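You operate a simulated robot arm through the tools that you are given. There is no shell and no other tool. Be economical: measure what you need, move in short steps, check, and stop when the job is done.

You run a simulated robot arm. Do the job below in one go: nothing can be reset, and whatever is moved stays where it is left.

Task
Turn the can in the tester plus to plus and test it again.
Fine: it tests at a safe 12 V; switch off whenever the clamp moves, and at the end; the can ends clamped; leave the dial.

Only the result counts: the job must be done as asked and must still hold three seconds after the hand-in. Knocking over, shifting, dropping, spilling or breaking anything else fails it.

Robot
A 6-joint arm with a two-finger parallel gripper, fixed in place. Base frame: the origin is at the foot of the arm, x ahead of it, y to its left, z up; the work surface is at about z = 0. Readings come in mm, rad, newtons and seconds.
With the tool pointing down near the work surface it reaches from about 140 to 580 mm from the base axis. Its first joint turns from -1.152 to 1.152 rad. Payload 2.1 kg.
Tool frame: the origin (TCP) lies between the finger pads and is the grasp point; the fingertips stand 30 mm ahead of it; z points along the fingers, y is the line along which they close. The gripper opens to 94 mm. The fingers are 28 mm wide and 10 mm thick; the gripper's body (50 by 96 mm) begins 55 mm behind the TCP.
Orientation is told as [roll, pitch, yaw] about the base's x, y, z axes, in that order, counted from this pose: with the fingers straight down and closing along the base's y, the tool's x points along the base's -x, its y along +y and its z along -z.

Tools
- The arm moves only by the tool step_arm. Its argument "rows" is a list of rows, each a list of 7 numbers: the shift along the tool's x, y, z in cm, then the turn, a rotation vector about the tool's x, y, z in rad, then the opening, from 0 (shut) to 1 (fully open). In form: [[dx, dy, dz, rx, ry, rz, grip], ...]. A call has 1 to 12 rows; each row is the pose to reach, as a shift and turn from the pose commanded when the call began, along the tool's axes at that moment. A row lasts 0.2 s, in which the tool goes at most 50 mm and 0.15 rad; a call with a longer step from one row to the next is refused whole, and so is a gripper value outside its range. Where a pose cannot be reached the arm comes as near as it can. A force on the tool above 40 N (or 10 N above the force at the start of the call, whichever is more), or a blocked arm, ends the call early, and 0.2 s more pass. The fingers move at their own pace (about 72 mm/s each) and stop on an object; they squeeze with about 26 N. The grip force told is the motor's: it shows also when the fingers shut on nothing. Time passes only in rows, and 0.2 s behind the last, so rows that repeat a pose let the fingers close. The reply holds the time, the measured pose of the TCP, the force on the tool along the base axes, the opening and the grip force, in the units named above and with some noise, with the torque about the TCP (base axes, N m) and any sound that the robot's microphone picked up.
- Cameras (640 x 400 px; columns grow to the right, rows downward): "scene" is fixed at [69.6, -378.6, 499.9]; the picture's right is [0.67, -0.75, 0.00], its down [-0.32, -0.28, -0.90] and it looks along [0.68, 0.60, -0.43] (base axes); focal length 214 px, centre (320, 200). "wrist" rides on the gripper at [76, 14, -103] in the tool frame; the picture's right is [-0.18, 0.98, 0.00], its down [-0.75, -0.14, -0.64] and it looks along [-0.63, -0.12, 0.77] (tool axes); focal length 243 px, centre (320, 200). There is no depth. A picture from a camera that has moved, and an enlarged one, comes with that camera's place and axes in the base frame and with its lens.
- camera(camera): a new picture of that camera. No time passes.
- enlarge(camera, box): a new picture of the part [left, top, right, bottom] of that camera's present view, enlarged. No time passes.
- close_job(): hands the job in; it is judged then, once.

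Go step by step. Nothing tells you positions but the pictures and the camera data: compare them with the known pose of the tool, close in by small moves and look again before you grip or let go. The budget is 120 turns and 68 pictures, counting those below and the enlarged ones. Unless the task says otherwise, let go and move clear before handing in, and close with one line.

The tools are called as a command line: name --pt "numbers of a row" for each row, then --argument value for the rest, lists and objects as JSON in quotes. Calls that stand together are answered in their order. step_arm: Moves the arm, as the interface text tells. Its arguments: {"type":"object","properties":{"rows":{"type":"array","items":{"type":"array","items":{"type":"number"}}}},"required":["rows"]} The other tools are called the same way: camera (camera) takes a picture; enlarge (camera, box) takes an enlarged picture of a part of a camera's view; close_job () hands the job in.

At the start:

```text
clock: 0.0
position: [283.2, -64.1, 464.9]
ee_rot: [0.0, -0.002, 0.0]
force: [0.1, -0.9, -0.4]
moment: [-0.01, 0.01, -0.02]
width: 94.0
grasp_force: 0.0
```

scene: 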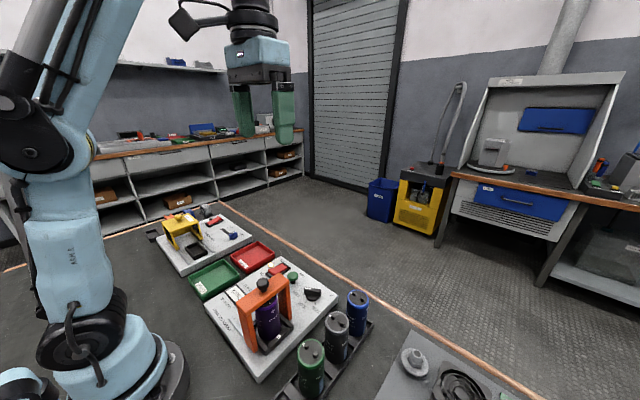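
wrist: 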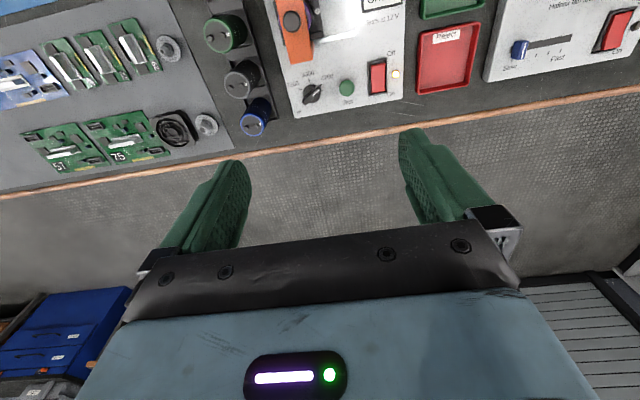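

I see a tester with an orange clamp frame holding a purple can, a dial, green button and red switch, with other cans in a rack. I'll look closer first.

enlarge --camera "scene" --box '[200, 240, 360, 380]'

enlarge --camera "wrist" --box '[190, 0, 430, 150]'

```text
2.86 times, centred on (280, 310) of scene
camera zoom: at [69.6, -378.6, 499.9], right [0.67, -0.75, 0.0], down [-0.32, -0.28, -0.9], along [0.68, 0.6, -0.43], focal length 613 px, centre (434, -114)
```

zoom: 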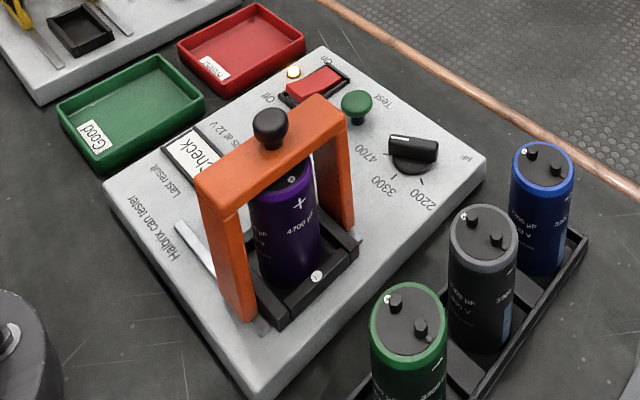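

```text
2.67 times, centred on (310, 75) of wrist
camera zoom: at [206.6, -49.1, 568.0], right [0.18, 0.98, 0.0], down [0.75, -0.14, 0.64], along [0.63, -0.12, -0.77], focal length 647 px, centre (347, 533)
```

zoom: 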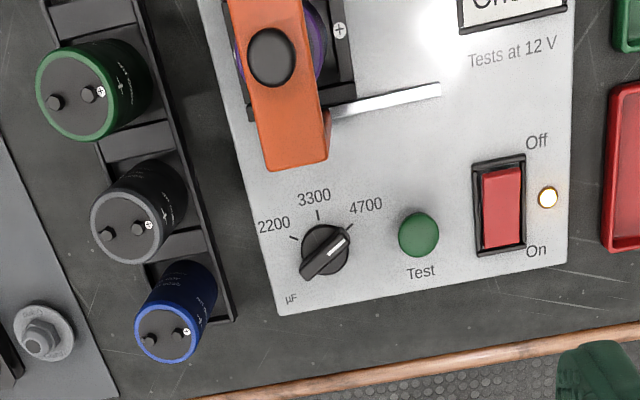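

The clamp knob is at about (225,-90,173). I'll tilt the wrist to look down at the tester.

step_arm --pt "0 0 0 0 0.14 0 1" --pt "0 0 0 0 0.28 0 1" --pt "0 0 0 0 0.42 0 1" --pt "0 0 0 0 0.56 0 1" --pt "0 0 0 0 0.56 0 1"

camera --camera "wrist"

```text
clock: 0.5
position: [290.6, -65.1, 463.5]
ee_rot: [-0.008, 0.114, 0.001]
force: [27.8, -7.5, -16.8]
moment: [0.59, 1.95, 0.07]
width: 93.8
grasp_force: 0.0
out of reach, approached as far as the arm can: row 2
stopped in row 2: the force on the tool passed its limit at 132 N (the readings are from after the stop); the commanded pose is now the measured one
```

```text
63 pictures are left
camera wrist: at [226.4, -50.1, 573.9], right [0.18, 0.98, -0.03], down [0.82, -0.14, 0.55], along [0.54, -0.12, -0.83], focal length 243 px, centre (320, 200)
```

wrist: 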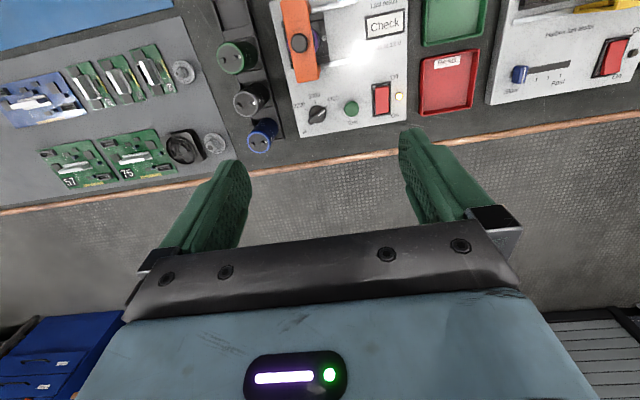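

The tilt hit a reach limit; I'll undo it and then view from the side with a yawed wrist.

step_arm --pt "0 0 0 0 -0.114 0 1" --pt "2.0 -2 1 0 -0.114 0 1" --pt "2.0 -4 4 0 -0.114 0 1" --pt "2.0 -6 8 0 -0.114 0 1" --pt "2.0 -6 8 0 -0.114 0 1"

camera --camera "wrist"

```text
clock: 1.7
position: [258.8, -123.7, 387.0]
ee_rot: [-0.006, 0.004, 0.0]
force: [-0.7, -0.2, 0.6]
moment: [-0.04, 0.03, -0.02]
width: 94.2
grasp_force: 0.1
```

```text
62 pictures are left
camera wrist: at [182.5, -109.0, 490.0], right [0.18, 0.98, -0.01], down [0.76, -0.14, 0.64], along [0.63, -0.12, -0.77], focal length 243 px, centre (320, 200)
```

wrist: 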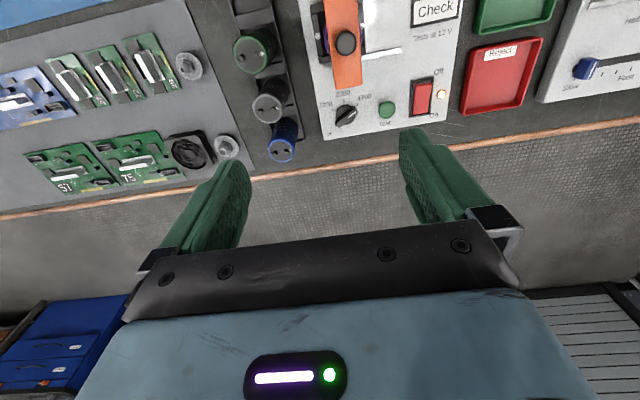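

Now yaw 90° so the camera sits on the -y side looking +y.

step_arm --pt "0 -1 0 0 0 -0.143 1" --pt "0 -2 0 0 0 -0.286 1" --pt "0 -3 0 0 0 -0.429 1" --pt "0 -4 1 0 0 -0.571 1" --pt "0 -5 2 0 0 -0.714 1" --pt "0 -6 3 0 0 -0.857 1" --pt "0 -7 4 0 0 -1.0 1" --pt "0 -7.6 5 0 0 -1.143 1" --pt "0 -7.6 5.7 0 0 -1.286 1" --pt "0 -7.6 5.7 0 0 -1.429 1" --pt "0 -7.6 5.7 0 0 -1.571 1" --pt "0 -7.6 5.7 0 0 -1.571 1"

camera --camera "wrist"

```text
clock: 4.3
position: [259.8, -202.6, 330.5]
ee_rot: [0.004, 0.004, 1.575]
force: [-0.5, 0.0, -0.7]
moment: [0.0, 0.0, 0.0]
width: 94.0
grasp_force: 0.0
```

```text
61 pictures are left
camera wrist: at [245.8, -277.2, 433.4], right [-0.98, 0.18, 0.0], down [0.14, 0.76, 0.64], along [0.11, 0.63, -0.77], focal length 243 px, centre (320, 200)
```

wrist: 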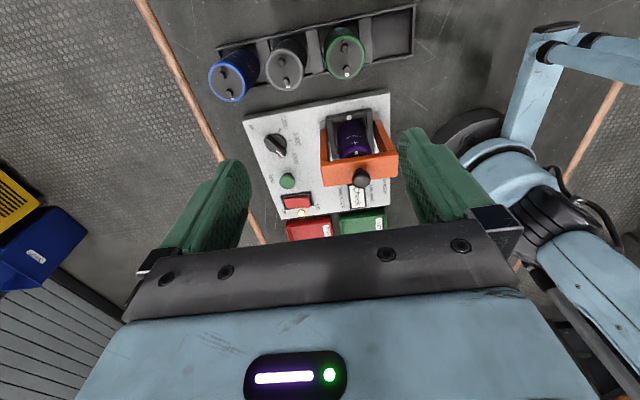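

enlarge --camera "wrist" --box '[300, 85, 420, 215]'

enlarge --camera "wrist" --box '[235, 85, 405, 235]'

enlarge --camera "scene" --box '[230, 265, 310, 365]'

```text
3.08 times, centred on (360, 150) of wrist
camera zoom: at [245.8, -277.2, 433.4], right [-0.98, 0.18, 0.0], down [0.14, 0.76, 0.64], along [0.11, 0.63, -0.77], focal length 746 px, centre (197, 354)
```

zoom: 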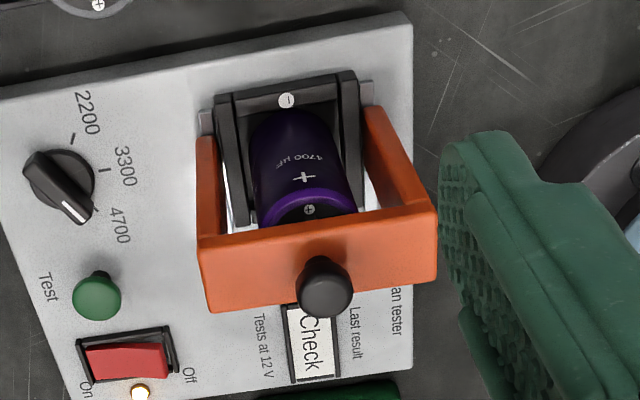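

```text
2.67 times, centred on (320, 160) of wrist
camera zoom: at [245.8, -277.2, 433.4], right [-0.98, 0.18, 0.0], down [0.14, 0.76, 0.64], along [0.11, 0.63, -0.77], focal length 647 px, centre (320, 307)
```

zoom: 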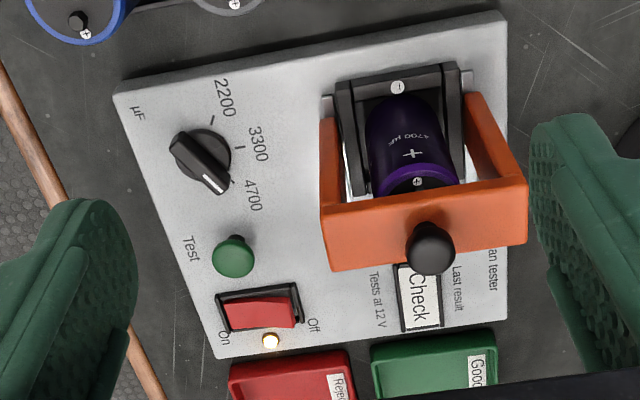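

```text
4.00 times, centred on (270, 315) of scene
camera zoom: at [69.6, -378.6, 499.9], right [0.67, -0.75, 0.0], down [-0.32, -0.28, -0.9], along [0.68, 0.6, -0.43], focal length 858 px, centre (520, -260)
```

zoom: 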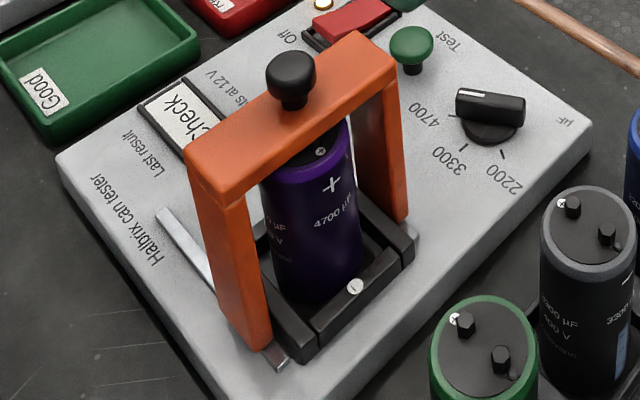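

The can's + faces the cradle's − (−y) side, and the power lamp is lit with the dial at 4700. I'll go above the switch's "Off" end (about x=333, y=44) with the gripper shut.

step_arm --pt "-4.2 -1.2 0 0 0 0 0" --pt "-8.4 -2.4 0 0 0 0 0" --pt "-12.6 -3.6 0 0 0 0 0" --pt "-16.8 -4.9 0 0 0 0 0" --pt "-20.8 -6.1 0 0 0 0 0" --pt "-24.7 -7.3 0 0 0 0 0" --pt "-24.7 -7.3 4 0 0 0 0" --pt "-24.7 -7.3 8 0 0 0 0" --pt "-24.7 -7.3 12 0 0 0 0" --pt "-24.7 -7.3 16 0 0 0 0" --pt "-24.7 -7.3 19 0 0 0 0" --pt "-24.7 -7.3 19 0 0 0 0"

camera --camera "wrist"

camera --camera "scene"

```text
clock: 6.9
position: [330.5, 44.2, 139.8]
ee_rot: [0.006, 0.007, 1.572]
force: [0.5, 0.1, -0.5]
moment: [-0.01, 0.0, -0.03]
width: 0.0
grasp_force: 26.3
```

```text
57 pictures are left
camera wrist: at [316.1, -30.6, 242.6], right [-0.98, 0.18, 0.0], down [0.14, 0.76, 0.64], along [0.11, 0.63, -0.77], focal length 243 px, centre (320, 200)
```

wrist: 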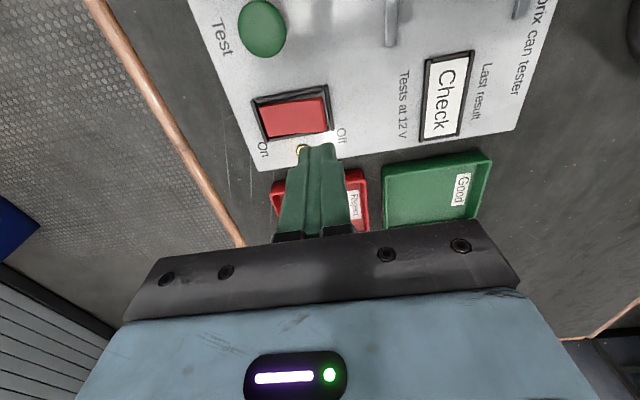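

```text
56 pictures are left
```

scene: 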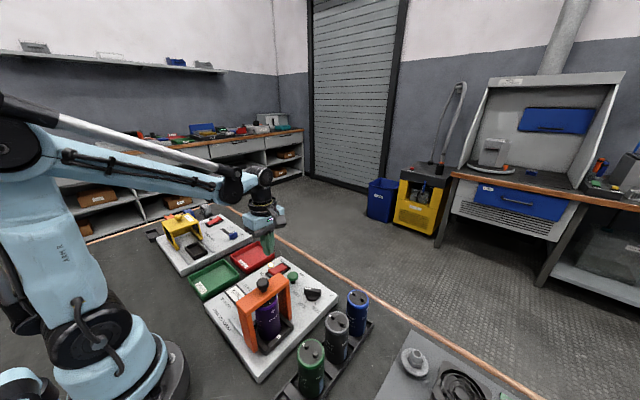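

The tip is directly above the "Off" end. Descending in small steps.

step_arm --pt "0 -0.3 3 0 0 0 0" --pt "0 -0.3 5.5 0 0 0 0" --pt "0 -0.3 6.0 0 0 0 0" --pt "0 -0.3 6.3 0 0 0 0" --pt "0 -0.3 6.6 0 0 0 0" --pt "0 -0.3 6.9 0 0 0 0" --pt "0 -0.3 7.2 0 0 0 0"

camera --camera "wrist"

```text
clock: 8.3
position: [332.7, 44.8, 70.8]
ee_rot: [0.013, 0.006, 1.574]
force: [-3.5, -1.1, 18.2]
moment: [0.02, -0.07, 0.01]
width: 0.4
grasp_force: 26.2
heard: click
stopped in row 7: the force on the tool passed its limit at 54 N (the readings are from after the stop); the commanded pose is now the measured one
```

```text
55 pictures are left
camera wrist: at [319.7, -30.9, 173.5], right [-0.98, 0.18, 0.01], down [0.15, 0.76, 0.64], along [0.11, 0.63, -0.77], focal length 243 px, centre (320, 200)
```

wrist: 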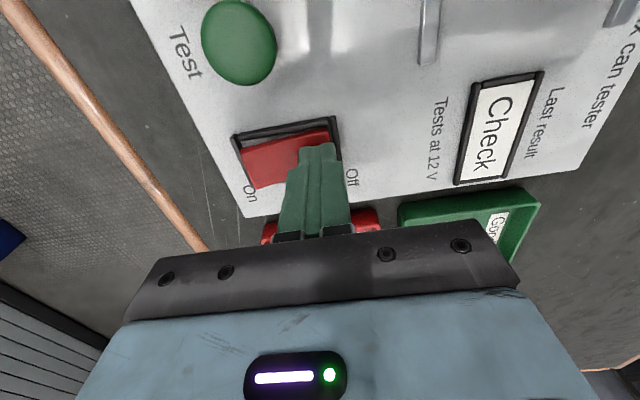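

It clicked. I'll rise and check the lamp.

step_arm --pt "0 0 -3 0 0 0 0" --pt "0 0 -8 0 0 0 0" --pt "4 0 -13 0 0 0 0" --pt "8 0 -18 0 0 0 0" --pt "12 0 -20 0 0 0 0.5" --pt "12 0 -20 0 0 0 0.5"

camera --camera "wrist"

enlarge --camera "scene" --box '[200, 240, 360, 380]'

```text
refused: row 3 steps farther than a row can; nothing moved
```

```text
54 pictures are left
camera wrist: at [319.7, -30.9, 173.5], right [-0.98, 0.18, 0.01], down [0.15, 0.76, 0.64], along [0.11, 0.63, -0.77], focal length 243 px, centre (320, 200)
```

wrist: 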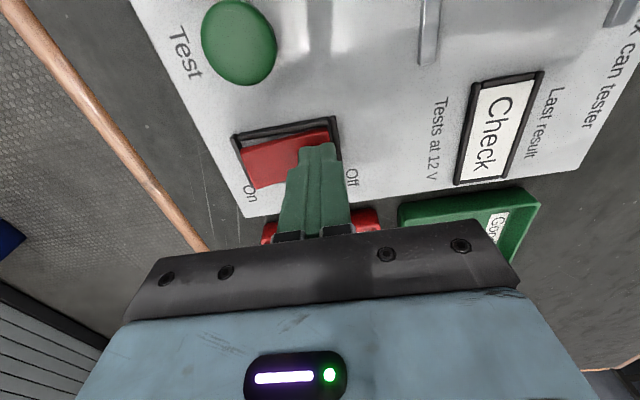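

```text
2.86 times, centred on (280, 310) of scene
camera zoom: at [69.6, -378.6, 499.9], right [0.67, -0.75, 0.0], down [-0.32, -0.28, -0.91], along [0.68, 0.6, -0.43], focal length 613 px, centre (434, -114)
```

zoom: 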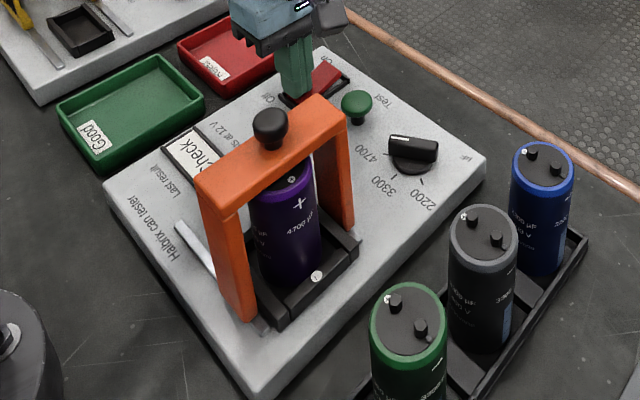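

Resubmitting with smaller steps: rise first.

step_arm --pt "0 0 -3 0 0 0 0" --pt "0 0 -7 0 0 0 0" --pt "0 0 -11 0 0 0 0" --pt "0 0 -15 0 0 0.14 0" --pt "0 0 -19 0 0 0.28 0" --pt "2 2 -20 0 0 0.42 0.5" --pt "4 4 -20 0 0 0.56 0.5" --pt "4 4 -20 0 0 0.56 0.5"

enlarge --camera "scene" --box '[200, 240, 360, 380]'

```text
clock: 10.1
position: [295.2, 5.3, 270.0]
ee_rot: [0.006, 0.012, 1.009]
force: [0.1, -0.3, 0.0]
moment: [0.0, 0.02, -0.01]
width: 47.0
grasp_force: 0.0
```

```text
2.86 times, centred on (280, 310) of scene
camera zoom: at [69.6, -378.6, 499.9], right [0.67, -0.75, 0.0], down [-0.32, -0.28, -0.9], along [0.68, 0.6, -0.43], focal length 613 px, centre (434, -114)
```

zoom: 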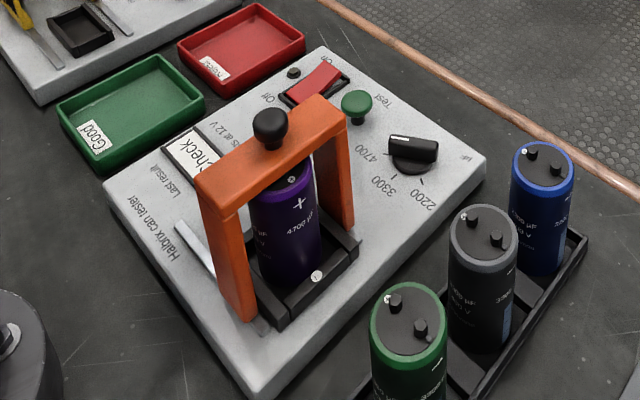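

The lamp is out, so power is off. Now moving above the clamp knob with yaw 0.

step_arm --pt "1.7 0.13 0 0 0 0.144 0.6" --pt "3.4 0.25 0 0 0 0.288 0.6" --pt "5.0 0.38 0 0 0 0.432 0.6" --pt "6.7 0.5 0 0 0 0.577 0.6" --pt "8.4 0.63 0 0 0 0.72 0.6" --pt "10.1 0.75 0 0 0 0.865 0.6" --pt "11.77 0.88 0 0 0 1.009 0.6" --pt "11.77 0.88 2 0 0 1.009 0.6" --pt "11.77 0.88 4 0 0 1.009 0.6" --pt "11.77 0.88 4 0 0 1.009 0.6"

enlarge --camera "scene" --box '[200, 210, 360, 350]'

camera --camera "wrist"

```text
clock: 12.3
position: [225.2, -90.0, 231.7]
ee_rot: [-0.005, 0.012, 0.001]
force: [-0.1, 0.0, 0.2]
moment: [-0.02, 0.0, 0.03]
width: 56.3
grasp_force: 0.0
```

```text
2.86 times, centred on (280, 280) of scene
camera zoom: at [69.6, -378.6, 499.9], right [0.67, -0.75, 0.0], down [-0.32, -0.28, -0.9], along [0.68, 0.6, -0.43], focal length 613 px, centre (434, -29)
```

zoom: 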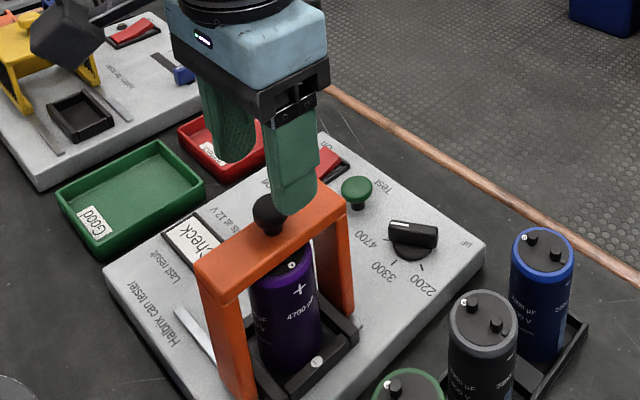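

```text
50 pictures are left
camera wrist: at [149.7, -74.9, 334.2], right [0.18, 0.98, -0.01], down [0.76, -0.14, 0.63], along [0.62, -0.12, -0.77], focal length 243 px, centre (320, 200)
```

wrist: 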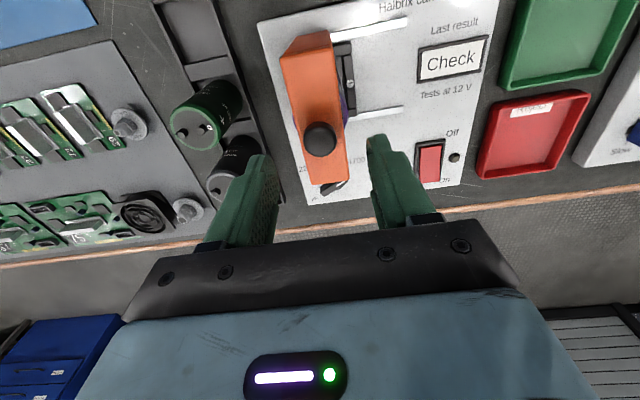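

The knob lies centred below the open fingers. Descending to straddle the knob.

step_arm --pt "0 0 2 0 0 0 0.6" --pt "0 0 3 0 0 0 0.6" --pt "0 0 3.5 0 0 0 0.6" --pt "0 0 3.5 0 0 0 0.6"

enlarge --camera "scene" --box '[220, 240, 320, 330]'

enlarge --camera "wrist" --box '[220, 60, 460, 220]'

```text
clock: 13.3
position: [223.9, -89.9, 196.4]
ee_rot: [-0.006, 0.013, 0.004]
force: [-0.4, -0.2, 0.9]
moment: [0.01, -0.02, -0.02]
width: 56.3
grasp_force: 0.1
```

```text
4.44 times, centred on (270, 285) of scene
camera zoom: at [69.6, -378.6, 499.9], right [0.67, -0.75, 0.0], down [-0.32, -0.28, -0.9], along [0.68, 0.6, -0.43], focal length 953 px, centre (542, -178)
```

zoom: 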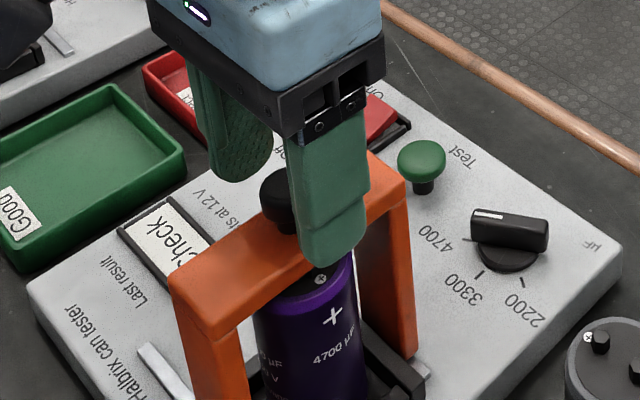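

```text
2.50 times, centred on (340, 140) of wrist
camera zoom: at [148.7, -75.6, 298.9], right [0.18, 0.98, -0.01], down [0.76, -0.14, 0.63], along [0.62, -0.12, -0.77], focal length 606 px, centre (270, 350)
```

zoom: 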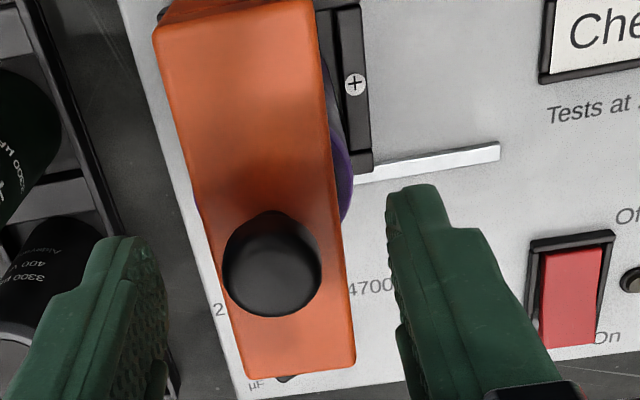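

Well centred. Closing on the knob.

step_arm --pt "0 0 0 0 0 0 0" --pt "0 0 0 0 0 0 0" --pt "0 0 0 0 0 0 0"

```text
clock: 14.1
position: [223.9, -89.7, 196.6]
ee_rot: [-0.004, 0.013, 0.002]
force: [0.7, 2.9, -1.9]
moment: [0.19, 0.06, -0.03]
width: 23.5
grasp_force: 45.2
```

Knob gripped (23.5 mm). Sliding a little toward +y and watching the force.

step_arm --pt "0 0.4 0 0 0 0 0" --pt "0 0.8 0 0 0 0 0" --pt "0 1.2 0 0 0 0 0" --pt "0 1.6 0 0 0 0 0" --pt "0 2.0 0 0 0 0 0"

enlarge --camera "scene" --box '[200, 220, 340, 360]'

```text
clock: 15.3
position: [224.5, -69.9, 197.1]
ee_rot: [-0.005, 0.01, 0.004]
force: [-2.1, -1.1, -30.3]
moment: [0.12, -0.28, 0.04]
width: 23.8
grasp_force: 44.9
```

```text
2.86 times, centred on (270, 290) of scene
camera zoom: at [69.7, -378.6, 499.9], right [0.67, -0.75, 0.0], down [-0.32, -0.28, -0.9], along [0.68, 0.6, -0.43], focal length 613 px, centre (463, -57)
```

zoom: 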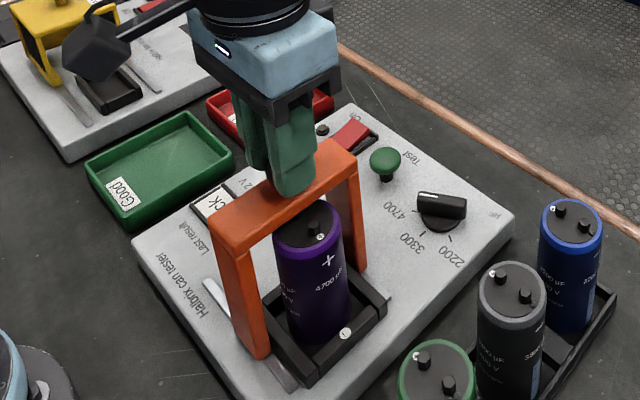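

The clamp slides freely in +y. Continuing to open it, with the arm eased down slightly.

step_arm --pt "0 0.5 0.1 0 0 0 0" --pt "0 1.0 0.1 0 0 0 0" --pt "0 1.5 0.1 0 0 0 0" --pt "0 2.0 0.1 0 0 0 0" --pt "0 2.5 0.1 0 0 0 0" --pt "0 3.0 0.1 0 0 0 0" --pt "0 3.5 0.1 0 0 0 0" --pt "0 4.0 0.1 0 0 0 0" --pt "0 4.5 0.1 0 0 0 0" --pt "0 5.0 0.1 0 0 0 0" --pt "0 5.5 0.1 0 0 0 0"

enlarge --camera "scene" --box '[200, 220, 340, 360]'

```text
clock: 17.6
position: [223.9, -22.8, 196.5]
ee_rot: [-0.021, 0.011, 0.0]
force: [-0.6, -3.6, 1.1]
moment: [0.33, -0.4, 0.0]
width: 23.6
grasp_force: 45.0
stopped in row 11: the force on the tool passed its limit at 47 N (the readings are from after the stop); the commanded pose is now the measured one
```

```text
2.86 times, centred on (270, 290) of scene
camera zoom: at [69.6, -378.6, 499.9], right [0.67, -0.75, 0.0], down [-0.32, -0.28, -0.9], along [0.68, 0.6, -0.43], focal length 613 px, centre (463, -57)
```

zoom: 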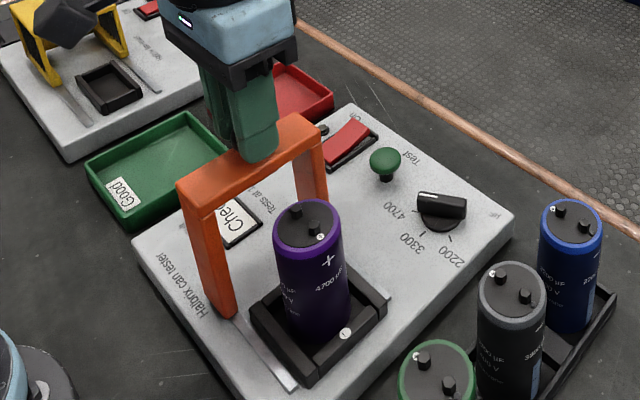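

The clamp is at its open stop (y≈-23), and the can is exposed. Releasing the knob and rising.

step_arm --pt "0 0 0 0 0 0 0.6" --pt "0 0 0 0 0 0 0.6" --pt "0 0 -2 0 0 0 0.6" --pt "0 0 -5 0 0 0 0.6" --pt "0 0 -9 0 0 0 0.6" --pt "0 -1 -9 0 0 -0.14 1" --pt "0 -2 -9 0 0 -0.28 1" --pt "0 -3 -9 0 0 -0.42 1" --pt "0 -4 -9 0 0 -0.56 1" --pt "0 -5 -9 0 0 -0.7 1" --pt "0 -6 -9 0 0 -0.84 1"

```text
clock: 20.0
position: [226.4, -81.8, 285.6]
ee_rot: [-0.004, 0.025, 0.842]
force: [0.6, -0.5, -0.8]
moment: [-0.01, -0.01, 0.0]
width: 94.1
grasp_force: 0.0
```

step_arm --pt "0.2 -0.1 0 0 0 -0.14 1" --pt "0.3 -0.2 0 0 0 -0.28 1" --pt "0.5 -0.3 0 0 0 -0.42 1" --pt "0.66 -0.46 0 0 0 -0.56 1" --pt "0.66 -0.46 0 0 0 -0.66 1" --pt "0.66 -0.46 0 0 0 -0.729 1" --pt "0.66 -0.46 0 0 0 -0.729 1"

camera --camera "wrist"

```text
clock: 21.6
position: [226.0, -88.8, 287.8]
ee_rot: [0.012, 0.021, 1.569]
force: [0.8, 0.5, -0.3]
moment: [-0.01, -0.03, 0.0]
width: 94.1
grasp_force: 0.0
```

```text
45 pictures are left
camera wrist: at [211.0, -162.4, 391.2], right [-0.98, 0.19, 0.01], down [0.15, 0.77, 0.62], along [0.11, 0.61, -0.78], focal length 243 px, centre (320, 200)
```

wrist: 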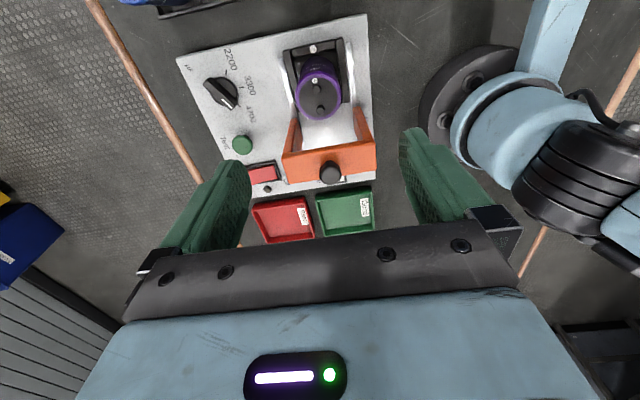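

enlarge --camera "wrist" --box '[270, 30, 370, 130]'

enlarge --camera "scene" --box '[230, 270, 310, 350]'

```text
4.00 times, centred on (320, 80) of wrist
camera zoom: at [211.0, -162.4, 391.2], right [-0.98, 0.19, 0.01], down [0.15, 0.77, 0.62], along [0.11, 0.61, -0.78], focal length 970 px, centre (320, 680)
```

zoom: 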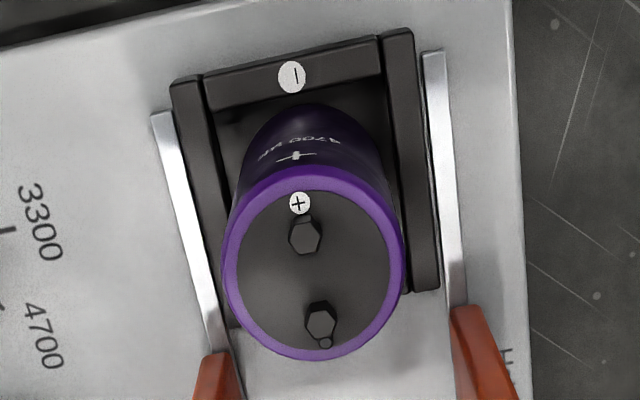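

```text
5.00 times, centred on (270, 310) of scene
camera zoom: at [69.6, -378.6, 499.9], right [0.67, -0.75, 0.0], down [-0.32, -0.28, -0.9], along [0.68, 0.6, -0.43], focal length 1072 px, centre (570, -350)
```

zoom: 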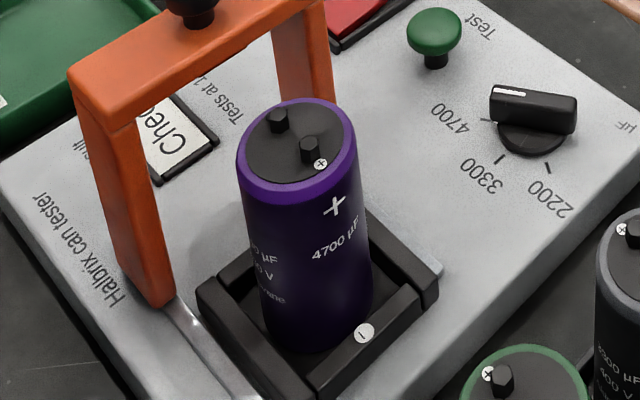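

The can's centre is about (224,-93), top at z≈135, diameter 46 mm. Aligning and straightening the tool, then coming down above it.

step_arm --pt "0.4 0.2 2 0.012 -0.021 0 1" --pt "0.4 0.2 5 0.012 -0.021 0 1" --pt "0.4 0.2 8 0.012 -0.021 0 1" --pt "0.4 0.2 10 0.012 -0.021 0 1" --pt "0.4 0.2 10 0.012 -0.021 0 1"

camera --camera "wrist"

enlarge --camera "scene" --box '[200, 220, 340, 350]'

```text
clock: 22.8
position: [221.7, -95.2, 187.7]
ee_rot: [0.0, 0.001, 1.568]
force: [-0.3, -0.2, 0.4]
moment: [0.01, 0.02, 0.01]
width: 94.0
grasp_force: 0.1
```

```text
42 pictures are left
camera wrist: at [206.0, -171.7, 290.4], right [-0.98, 0.19, 0.0], down [0.14, 0.75, 0.64], along [0.12, 0.63, -0.77], focal length 243 px, centre (320, 200)
```

wrist: 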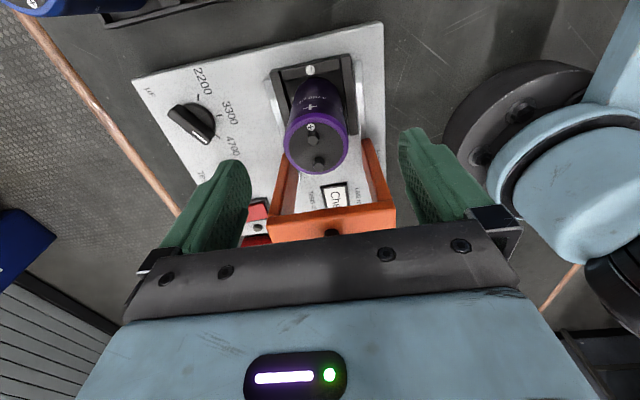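

```text
3.08 times, centred on (270, 285) of scene
camera zoom: at [69.6, -378.6, 499.9], right [0.67, -0.75, 0.0], down [-0.32, -0.28, -0.9], along [0.68, 0.6, -0.43], focal length 660 px, centre (474, -62)
```

zoom: 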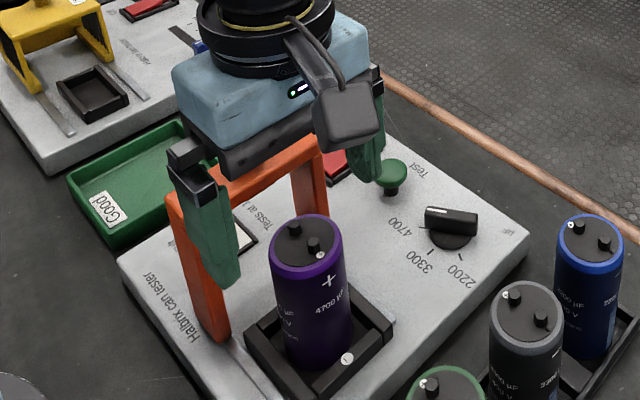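

The TCP is over the can. Lowering to grasp height (TCP z≈112) and closing.

step_arm --pt "0 -0.1 2.5 0 0 0 1" --pt "0 -0.1 5 0 0 0 1" --pt "0 -0.1 7.5 0 0 0 1" --pt "0 -0.1 7.5 0 0 0 1"

camera --camera "wrist"

enlarge --camera "scene" --box '[200, 220, 340, 350]'

```text
clock: 23.8
position: [222.9, -95.2, 110.4]
ee_rot: [0.001, 0.0, 1.568]
force: [-0.8, -0.7, 0.2]
moment: [-0.04, -0.01, -0.01]
width: 94.2
grasp_force: 0.0
```

```text
40 pictures are left
camera wrist: at [208.2, -170.8, 213.9], right [-0.98, 0.19, 0.0], down [0.14, 0.75, 0.64], along [0.12, 0.63, -0.77], focal length 243 px, centre (320, 200)
```

wrist: 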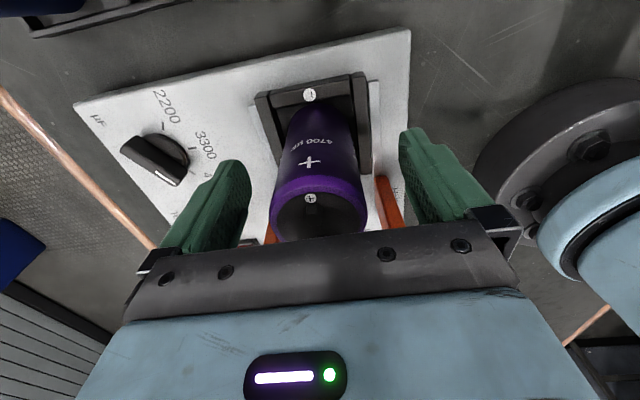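

```text
3.08 times, centred on (270, 285) of scene
camera zoom: at [69.6, -378.6, 499.9], right [0.67, -0.75, 0.0], down [-0.32, -0.28, -0.9], along [0.68, 0.6, -0.43], focal length 660 px, centre (474, -62)
```

zoom: 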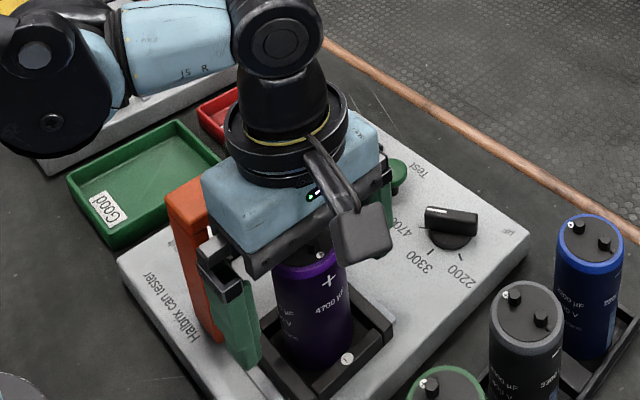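

Straddling cleanly. Close and lift slightly.

step_arm --pt "0 0 0 0 0 0 0.2" --pt "0 0 0 0 0 0 0.2" --pt "0 0 0 0 0 0 0.2" --pt "0 0 -1 0 0 0 0.2" --pt "0 0 -2 0 0 0 0.2" --pt "0 0 -4 0 0 0 0.2" --pt "0 0 -6 0 0 0 0.2" --pt "0 0 -6 0 0 0 0.2"

enlarge --camera "scene" --box '[200, 220, 340, 350]'

camera --camera "wrist"

```text
clock: 25.6
position: [222.4, -96.0, 169.7]
ee_rot: [0.0, 0.0, 1.567]
force: [0.1, 0.4, -3.1]
moment: [0.04, -0.02, -0.02]
width: 47.0
grasp_force: 25.7
```

```text
3.08 times, centred on (270, 285) of scene
camera zoom: at [69.6, -378.6, 499.9], right [0.67, -0.75, 0.0], down [-0.32, -0.28, -0.9], along [0.68, 0.6, -0.43], focal length 660 px, centre (474, -62)
```

zoom: 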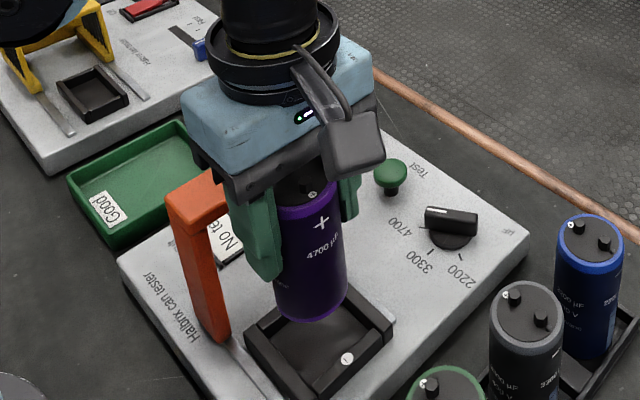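

```text
37 pictures are left
camera wrist: at [207.0, -172.6, 273.2], right [-0.98, 0.19, 0.0], down [0.14, 0.75, 0.64], along [0.12, 0.63, -0.77], focal length 243 px, centre (320, 200)
```

wrist: 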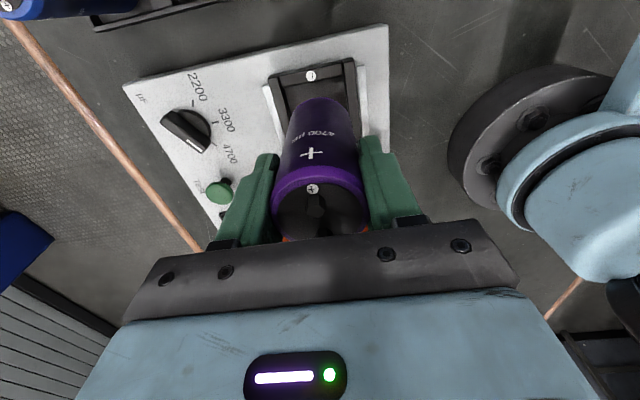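

The can is lifted straight, and the display now shows "No test". Turning it through 180° in two halves.

step_arm --pt "0 0 0 0 0 0.143 0.2" --pt "0 0 0 0 0 0.286 0.2" --pt "0 0 0 0 0 0.428 0.2" --pt "0 0 0 0 0 0.571 0.2" --pt "0 0 0 0 0 0.714 0.2" --pt "0 0 0 0 0 0.857 0.2" --pt "0 0 0 0 0 1.0 0.2" --pt "0 0 0 0 0 1.142 0.2" --pt "0 0 0 0 0 1.285 0.2" --pt "0 0 0 0 0 1.428 0.2" --pt "0 0 0 0 0 1.571 0.2"

step_arm --pt "0 0 0 0 0 0.143 0.2" --pt "0 0 0 0 0 0.286 0.2" --pt "0 0 0 0 0 0.428 0.2" --pt "0 0 0 0 0 0.571 0.2" --pt "0 0 0 0 0 0.714 0.2" --pt "0 0 0 0 0 0.857 0.2" --pt "0 0 0 0 0 1.0 0.2" --pt "0 0 0 0 0 1.142 0.2" --pt "0 0 0 0 0 1.285 0.2" --pt "0 0 0 0 0 1.428 0.2" --pt "0 0 0 0 0 1.571 0.2" --pt "0 0 0 0 0 1.571 0.2"

enlarge --camera "scene" --box '[200, 220, 340, 350]'

camera --camera "wrist"

```text
clock: 28.0
position: [223.0, -95.5, 172.4]
ee_rot: [-0.002, 0.001, -0.007]
force: [0.1, 0.1, -2.4]
moment: [-0.01, 0.03, -0.04]
width: 47.1
grasp_force: 25.9
```

```text
clock: 30.6
position: [221.7, -94.9, 173.1]
ee_rot: [0.0, 0.002, -1.579]
force: [0.6, 0.2, -2.4]
moment: [0.01, -0.01, -0.06]
width: 47.0
grasp_force: 26.2
```

```text
3.08 times, centred on (270, 285) of scene
camera zoom: at [69.6, -378.6, 499.9], right [0.67, -0.75, 0.0], down [-0.32, -0.28, -0.9], along [0.68, 0.6, -0.43], focal length 660 px, centre (474, -62)
```

zoom: 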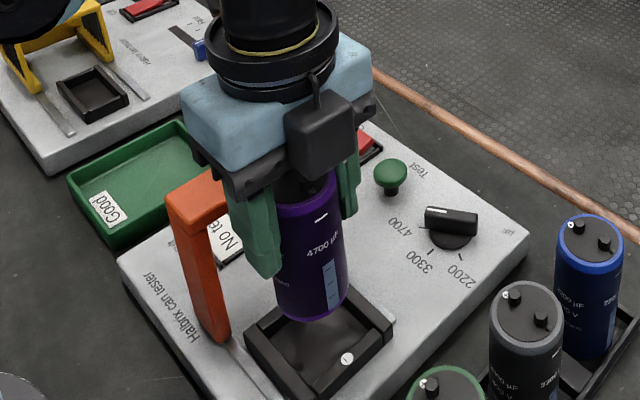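

```text
35 pictures are left
camera wrist: at [236.6, -19.3, 274.5], right [0.98, -0.19, 0.0], down [-0.15, -0.75, 0.64], along [-0.12, -0.63, -0.77], focal length 243 px, centre (320, 200)
```

wrist: 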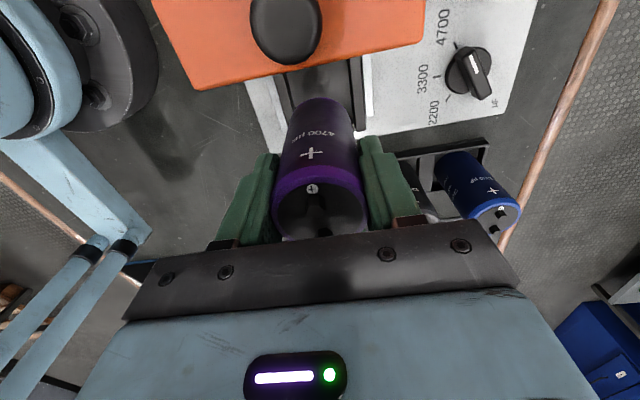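

The turn works, but at this yaw the camera housing would come too close to the clamp knob when lowered. I'll instead turn back to yaw 0 (can at 90°), set it down there, and regrasp for the second 90°.

step_arm --pt "0 0 0 0 0 -0.143 0.2" --pt "0 0 0 0 0 -0.286 0.2" --pt "0 0 0 0 0 -0.428 0.2" --pt "0 0 0 0 0 -0.571 0.2" --pt "0 0 0 0 0 -0.714 0.2" --pt "0 0 0 0 0 -0.857 0.2" --pt "0 0 0 0 0 -1.0 0.2" --pt "0 0 0 0 0 -1.142 0.2" --pt "0 0 0 0 0 -1.285 0.2" --pt "0 0 0 0 0 -1.428 0.2" --pt "0 0 0 0 0 -1.575 0.2" --pt "0 0 0 0 0 -1.575 0.2"

camera --camera "wrist"

enlarge --camera "scene" --box '[200, 220, 340, 350]'

```text
clock: 33.2
position: [222.6, -95.4, 172.6]
ee_rot: [-0.001, -0.002, 0.001]
force: [0.0, 0.0, -1.7]
moment: [-0.02, 0.0, -0.01]
width: 46.8
grasp_force: 26.3
```

```text
34 pictures are left
camera wrist: at [145.6, -81.2, 274.6], right [0.18, 0.98, 0.0], down [0.75, -0.14, 0.64], along [0.63, -0.12, -0.77], focal length 243 px, centre (320, 200)
```

wrist: 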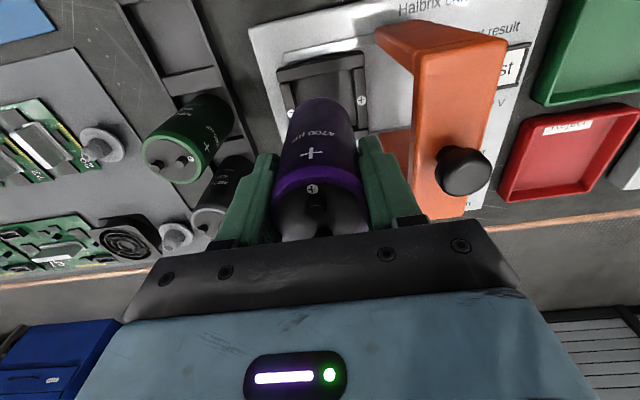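

```text
3.08 times, centred on (270, 285) of scene
camera zoom: at [69.6, -378.6, 499.9], right [0.67, -0.75, 0.0], down [-0.32, -0.28, -0.9], along [0.68, 0.6, -0.43], focal length 660 px, centre (474, -62)
```

zoom: 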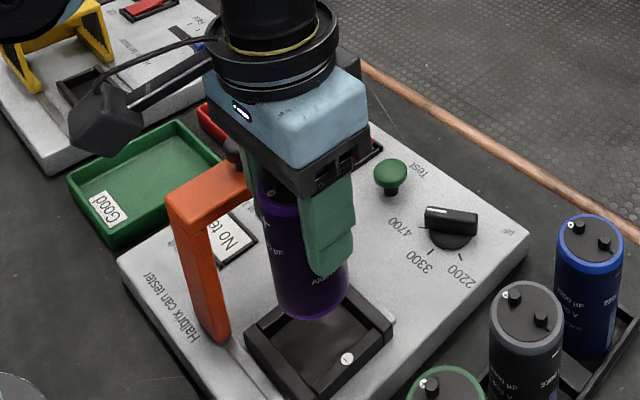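

Lowering the can straight down into the cradle.

step_arm --pt "0 0 2 0 0 0 0.2" --pt "0 0 4 0 0 0 0.2" --pt "0 0 5.3 0 0 0 0.2" --pt "0 0 5.7 0 0 0 0.2" --pt "0 0 5.9 0 0 0 0.2" --pt "0 0 6.0 0 0 0 0.2" --pt "0 0 6.1 0 0 0 0.2"

enlarge --camera "scene" --box '[200, 220, 340, 350]'

```text
clock: 34.8
position: [221.4, -96.6, 109.8]
ee_rot: [-0.002, -0.001, 0.001]
force: [-2.1, -4.8, 17.8]
moment: [-0.81, 0.04, -0.05]
width: 46.8
grasp_force: 26.1
```

```text
3.08 times, centred on (270, 285) of scene
camera zoom: at [69.6, -378.6, 500.0], right [0.67, -0.75, 0.0], down [-0.32, -0.28, -0.9], along [0.68, 0.6, -0.43], focal length 660 px, centre (474, -62)
```

zoom: 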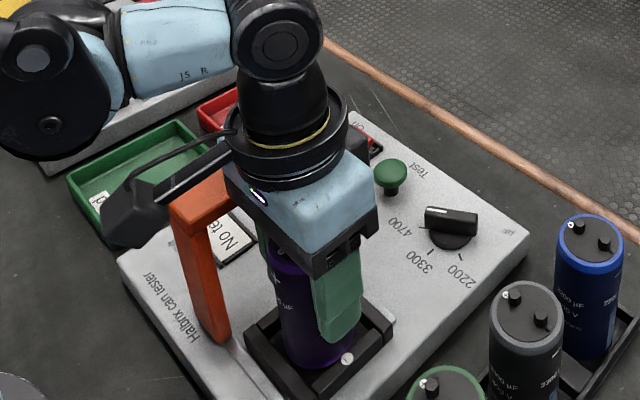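

Seated with contact. Releasing gently and rising.

step_arm --pt "0 0 -0.1 0 0 0 0.55" --pt "0 0 -0.1 0 0 0 0.65" --pt "0 0 -0.1 0 0 0 0.65" --pt "0 0 -2 0 0 0 0.65" --pt "0 0 -5 0 0 0 0.65" --pt "0 0 -8 0 0 0 0.65" --pt "0 0 -10 0 0 0 0.65" --pt "0 0 -10 0 0 0 0.65"

enlarge --camera "scene" --box '[220, 260, 320, 350]'

enlarge --camera "wrist" --box '[230, 20, 430, 220]'

```text
clock: 36.6
position: [223.5, -96.3, 211.4]
ee_rot: [-0.001, 0.001, 0.0]
force: [0.0, 0.2, -0.2]
moment: [0.02, -0.01, -0.01]
width: 61.2
grasp_force: 0.3
```

```text
4.44 times, centred on (270, 305) of scene
camera zoom: at [69.6, -378.6, 499.9], right [0.67, -0.75, 0.0], down [-0.32, -0.28, -0.9], along [0.68, 0.6, -0.43], focal length 953 px, centre (542, -267)
```

zoom: 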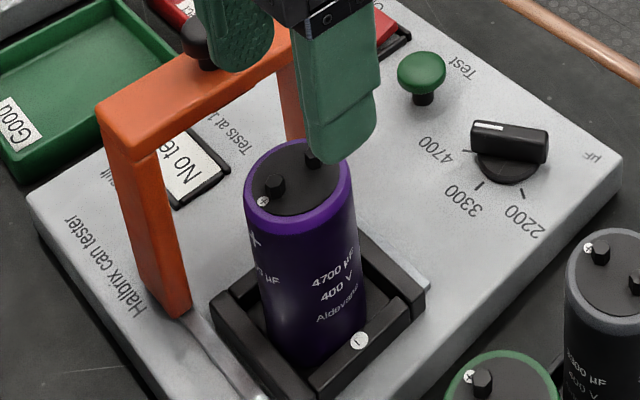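

```text
2.00 times, centred on (330, 120) of wrist
camera zoom: at [147.1, -82.3, 313.3], right [0.18, 0.98, 0.0], down [0.75, -0.14, 0.64], along [0.63, -0.12, -0.77], focal length 485 px, centre (300, 360)
```

zoom: 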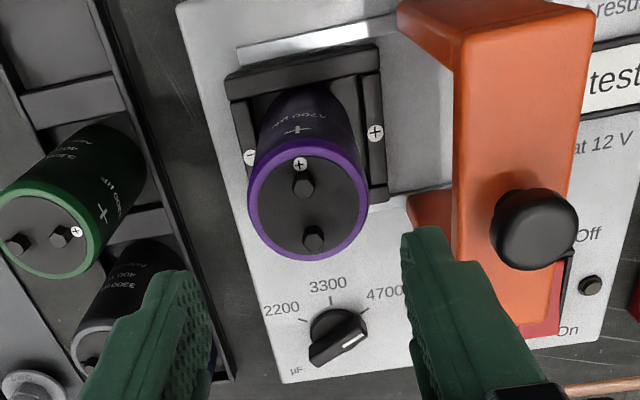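

The can stands at 90° (+ toward −x). Yawing the gripper to +90° above it for the second grasp.

step_arm --pt "0.1 0 0 0 0 -0.143 0.65" --pt "0.2 0.1 0 0 0 -0.286 0.65" --pt "0.3 0.1 0 0 0 -0.428 0.65" --pt "0.3 0.1 0 0 0 -0.571 0.65" --pt "0.3 0.1 0 0 0 -0.714 0.65" --pt "0.3 0.1 0 0 0 -0.857 0.65" --pt "0.3 0.1 0 0 0 -1.0 0.65" --pt "0.3 0.1 0 0 0 -1.142 0.65" --pt "0.3 0.1 0 0 0 -1.285 0.65" --pt "0.3 0.1 0 0 0 -1.428 0.8" --pt "0.3 0.1 0 0 0 -1.571 0.9" --pt "0.3 0.1 0 0 0 -1.571 0.9"

enlarge --camera "wrist" --box '[220, 20, 420, 220]'

```text
clock: 39.2
position: [219.1, -93.6, 211.3]
ee_rot: [0.001, -0.001, 1.572]
force: [-1.0, -0.2, -0.1]
moment: [-0.04, 0.03, 0.02]
width: 84.6
grasp_force: 0.1
```

```text
2.00 times, centred on (320, 120) of wrist
camera zoom: at [204.8, -170.3, 313.5], right [-0.98, 0.18, 0.0], down [0.14, 0.75, 0.64], along [0.12, 0.63, -0.77], focal length 485 px, centre (320, 360)
```

zoom: 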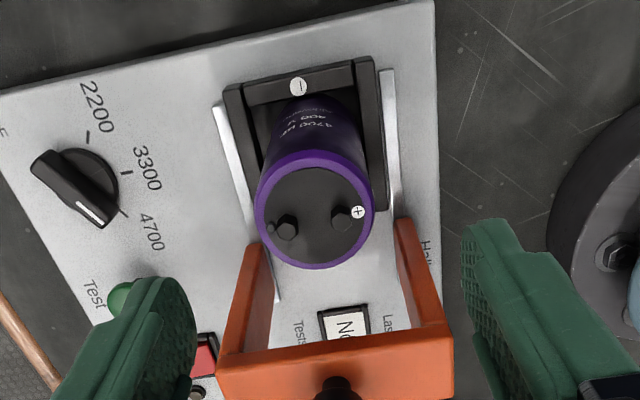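

The can is centred under the gripper at about (220.5,-94). Lowering, gripping and lifting.

step_arm --pt "0 -0.1 3 0 0 0 0.9" --pt "0 -0.1 6 0 0 0 0.9" --pt "0 -0.1 9 0 0 0 0.9" --pt "0 -0.1 10 0 0 0 0.9" --pt "0 -0.1 10 0 0 0 0.2" --pt "0 -0.1 10 0 0 0 0.2" --pt "0 -0.1 10 0 0 0 0.2" --pt "0 -0.1 9 0 0 0 0.2" --pt "0 -0.1 7 0 0 0 0.2" --pt "0 -0.1 4 0 0 0 0.2" --pt "0 -0.1 4 0 0 0 0.2"

enlarge --camera "scene" --box '[200, 220, 340, 350]'

```text
clock: 41.6
position: [220.6, -94.6, 171.3]
ee_rot: [0.0, 0.0, 1.57]
force: [0.3, -0.3, -2.4]
moment: [0.0, 0.01, 0.01]
width: 47.0
grasp_force: 26.1
```

```text
3.08 times, centred on (270, 285) of scene
camera zoom: at [69.6, -378.6, 499.9], right [0.67, -0.75, 0.0], down [-0.32, -0.28, -0.9], along [0.68, 0.6, -0.43], focal length 660 px, centre (474, -62)
```

zoom: 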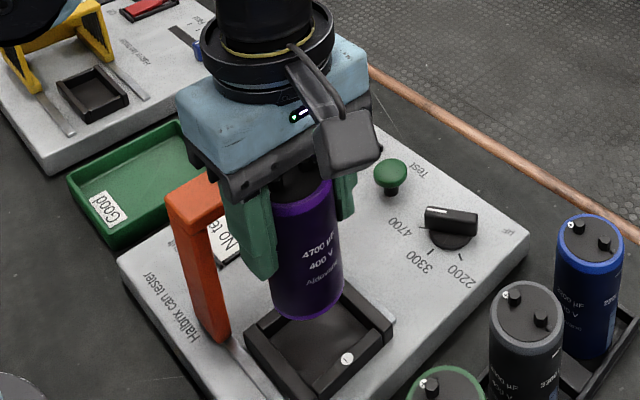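

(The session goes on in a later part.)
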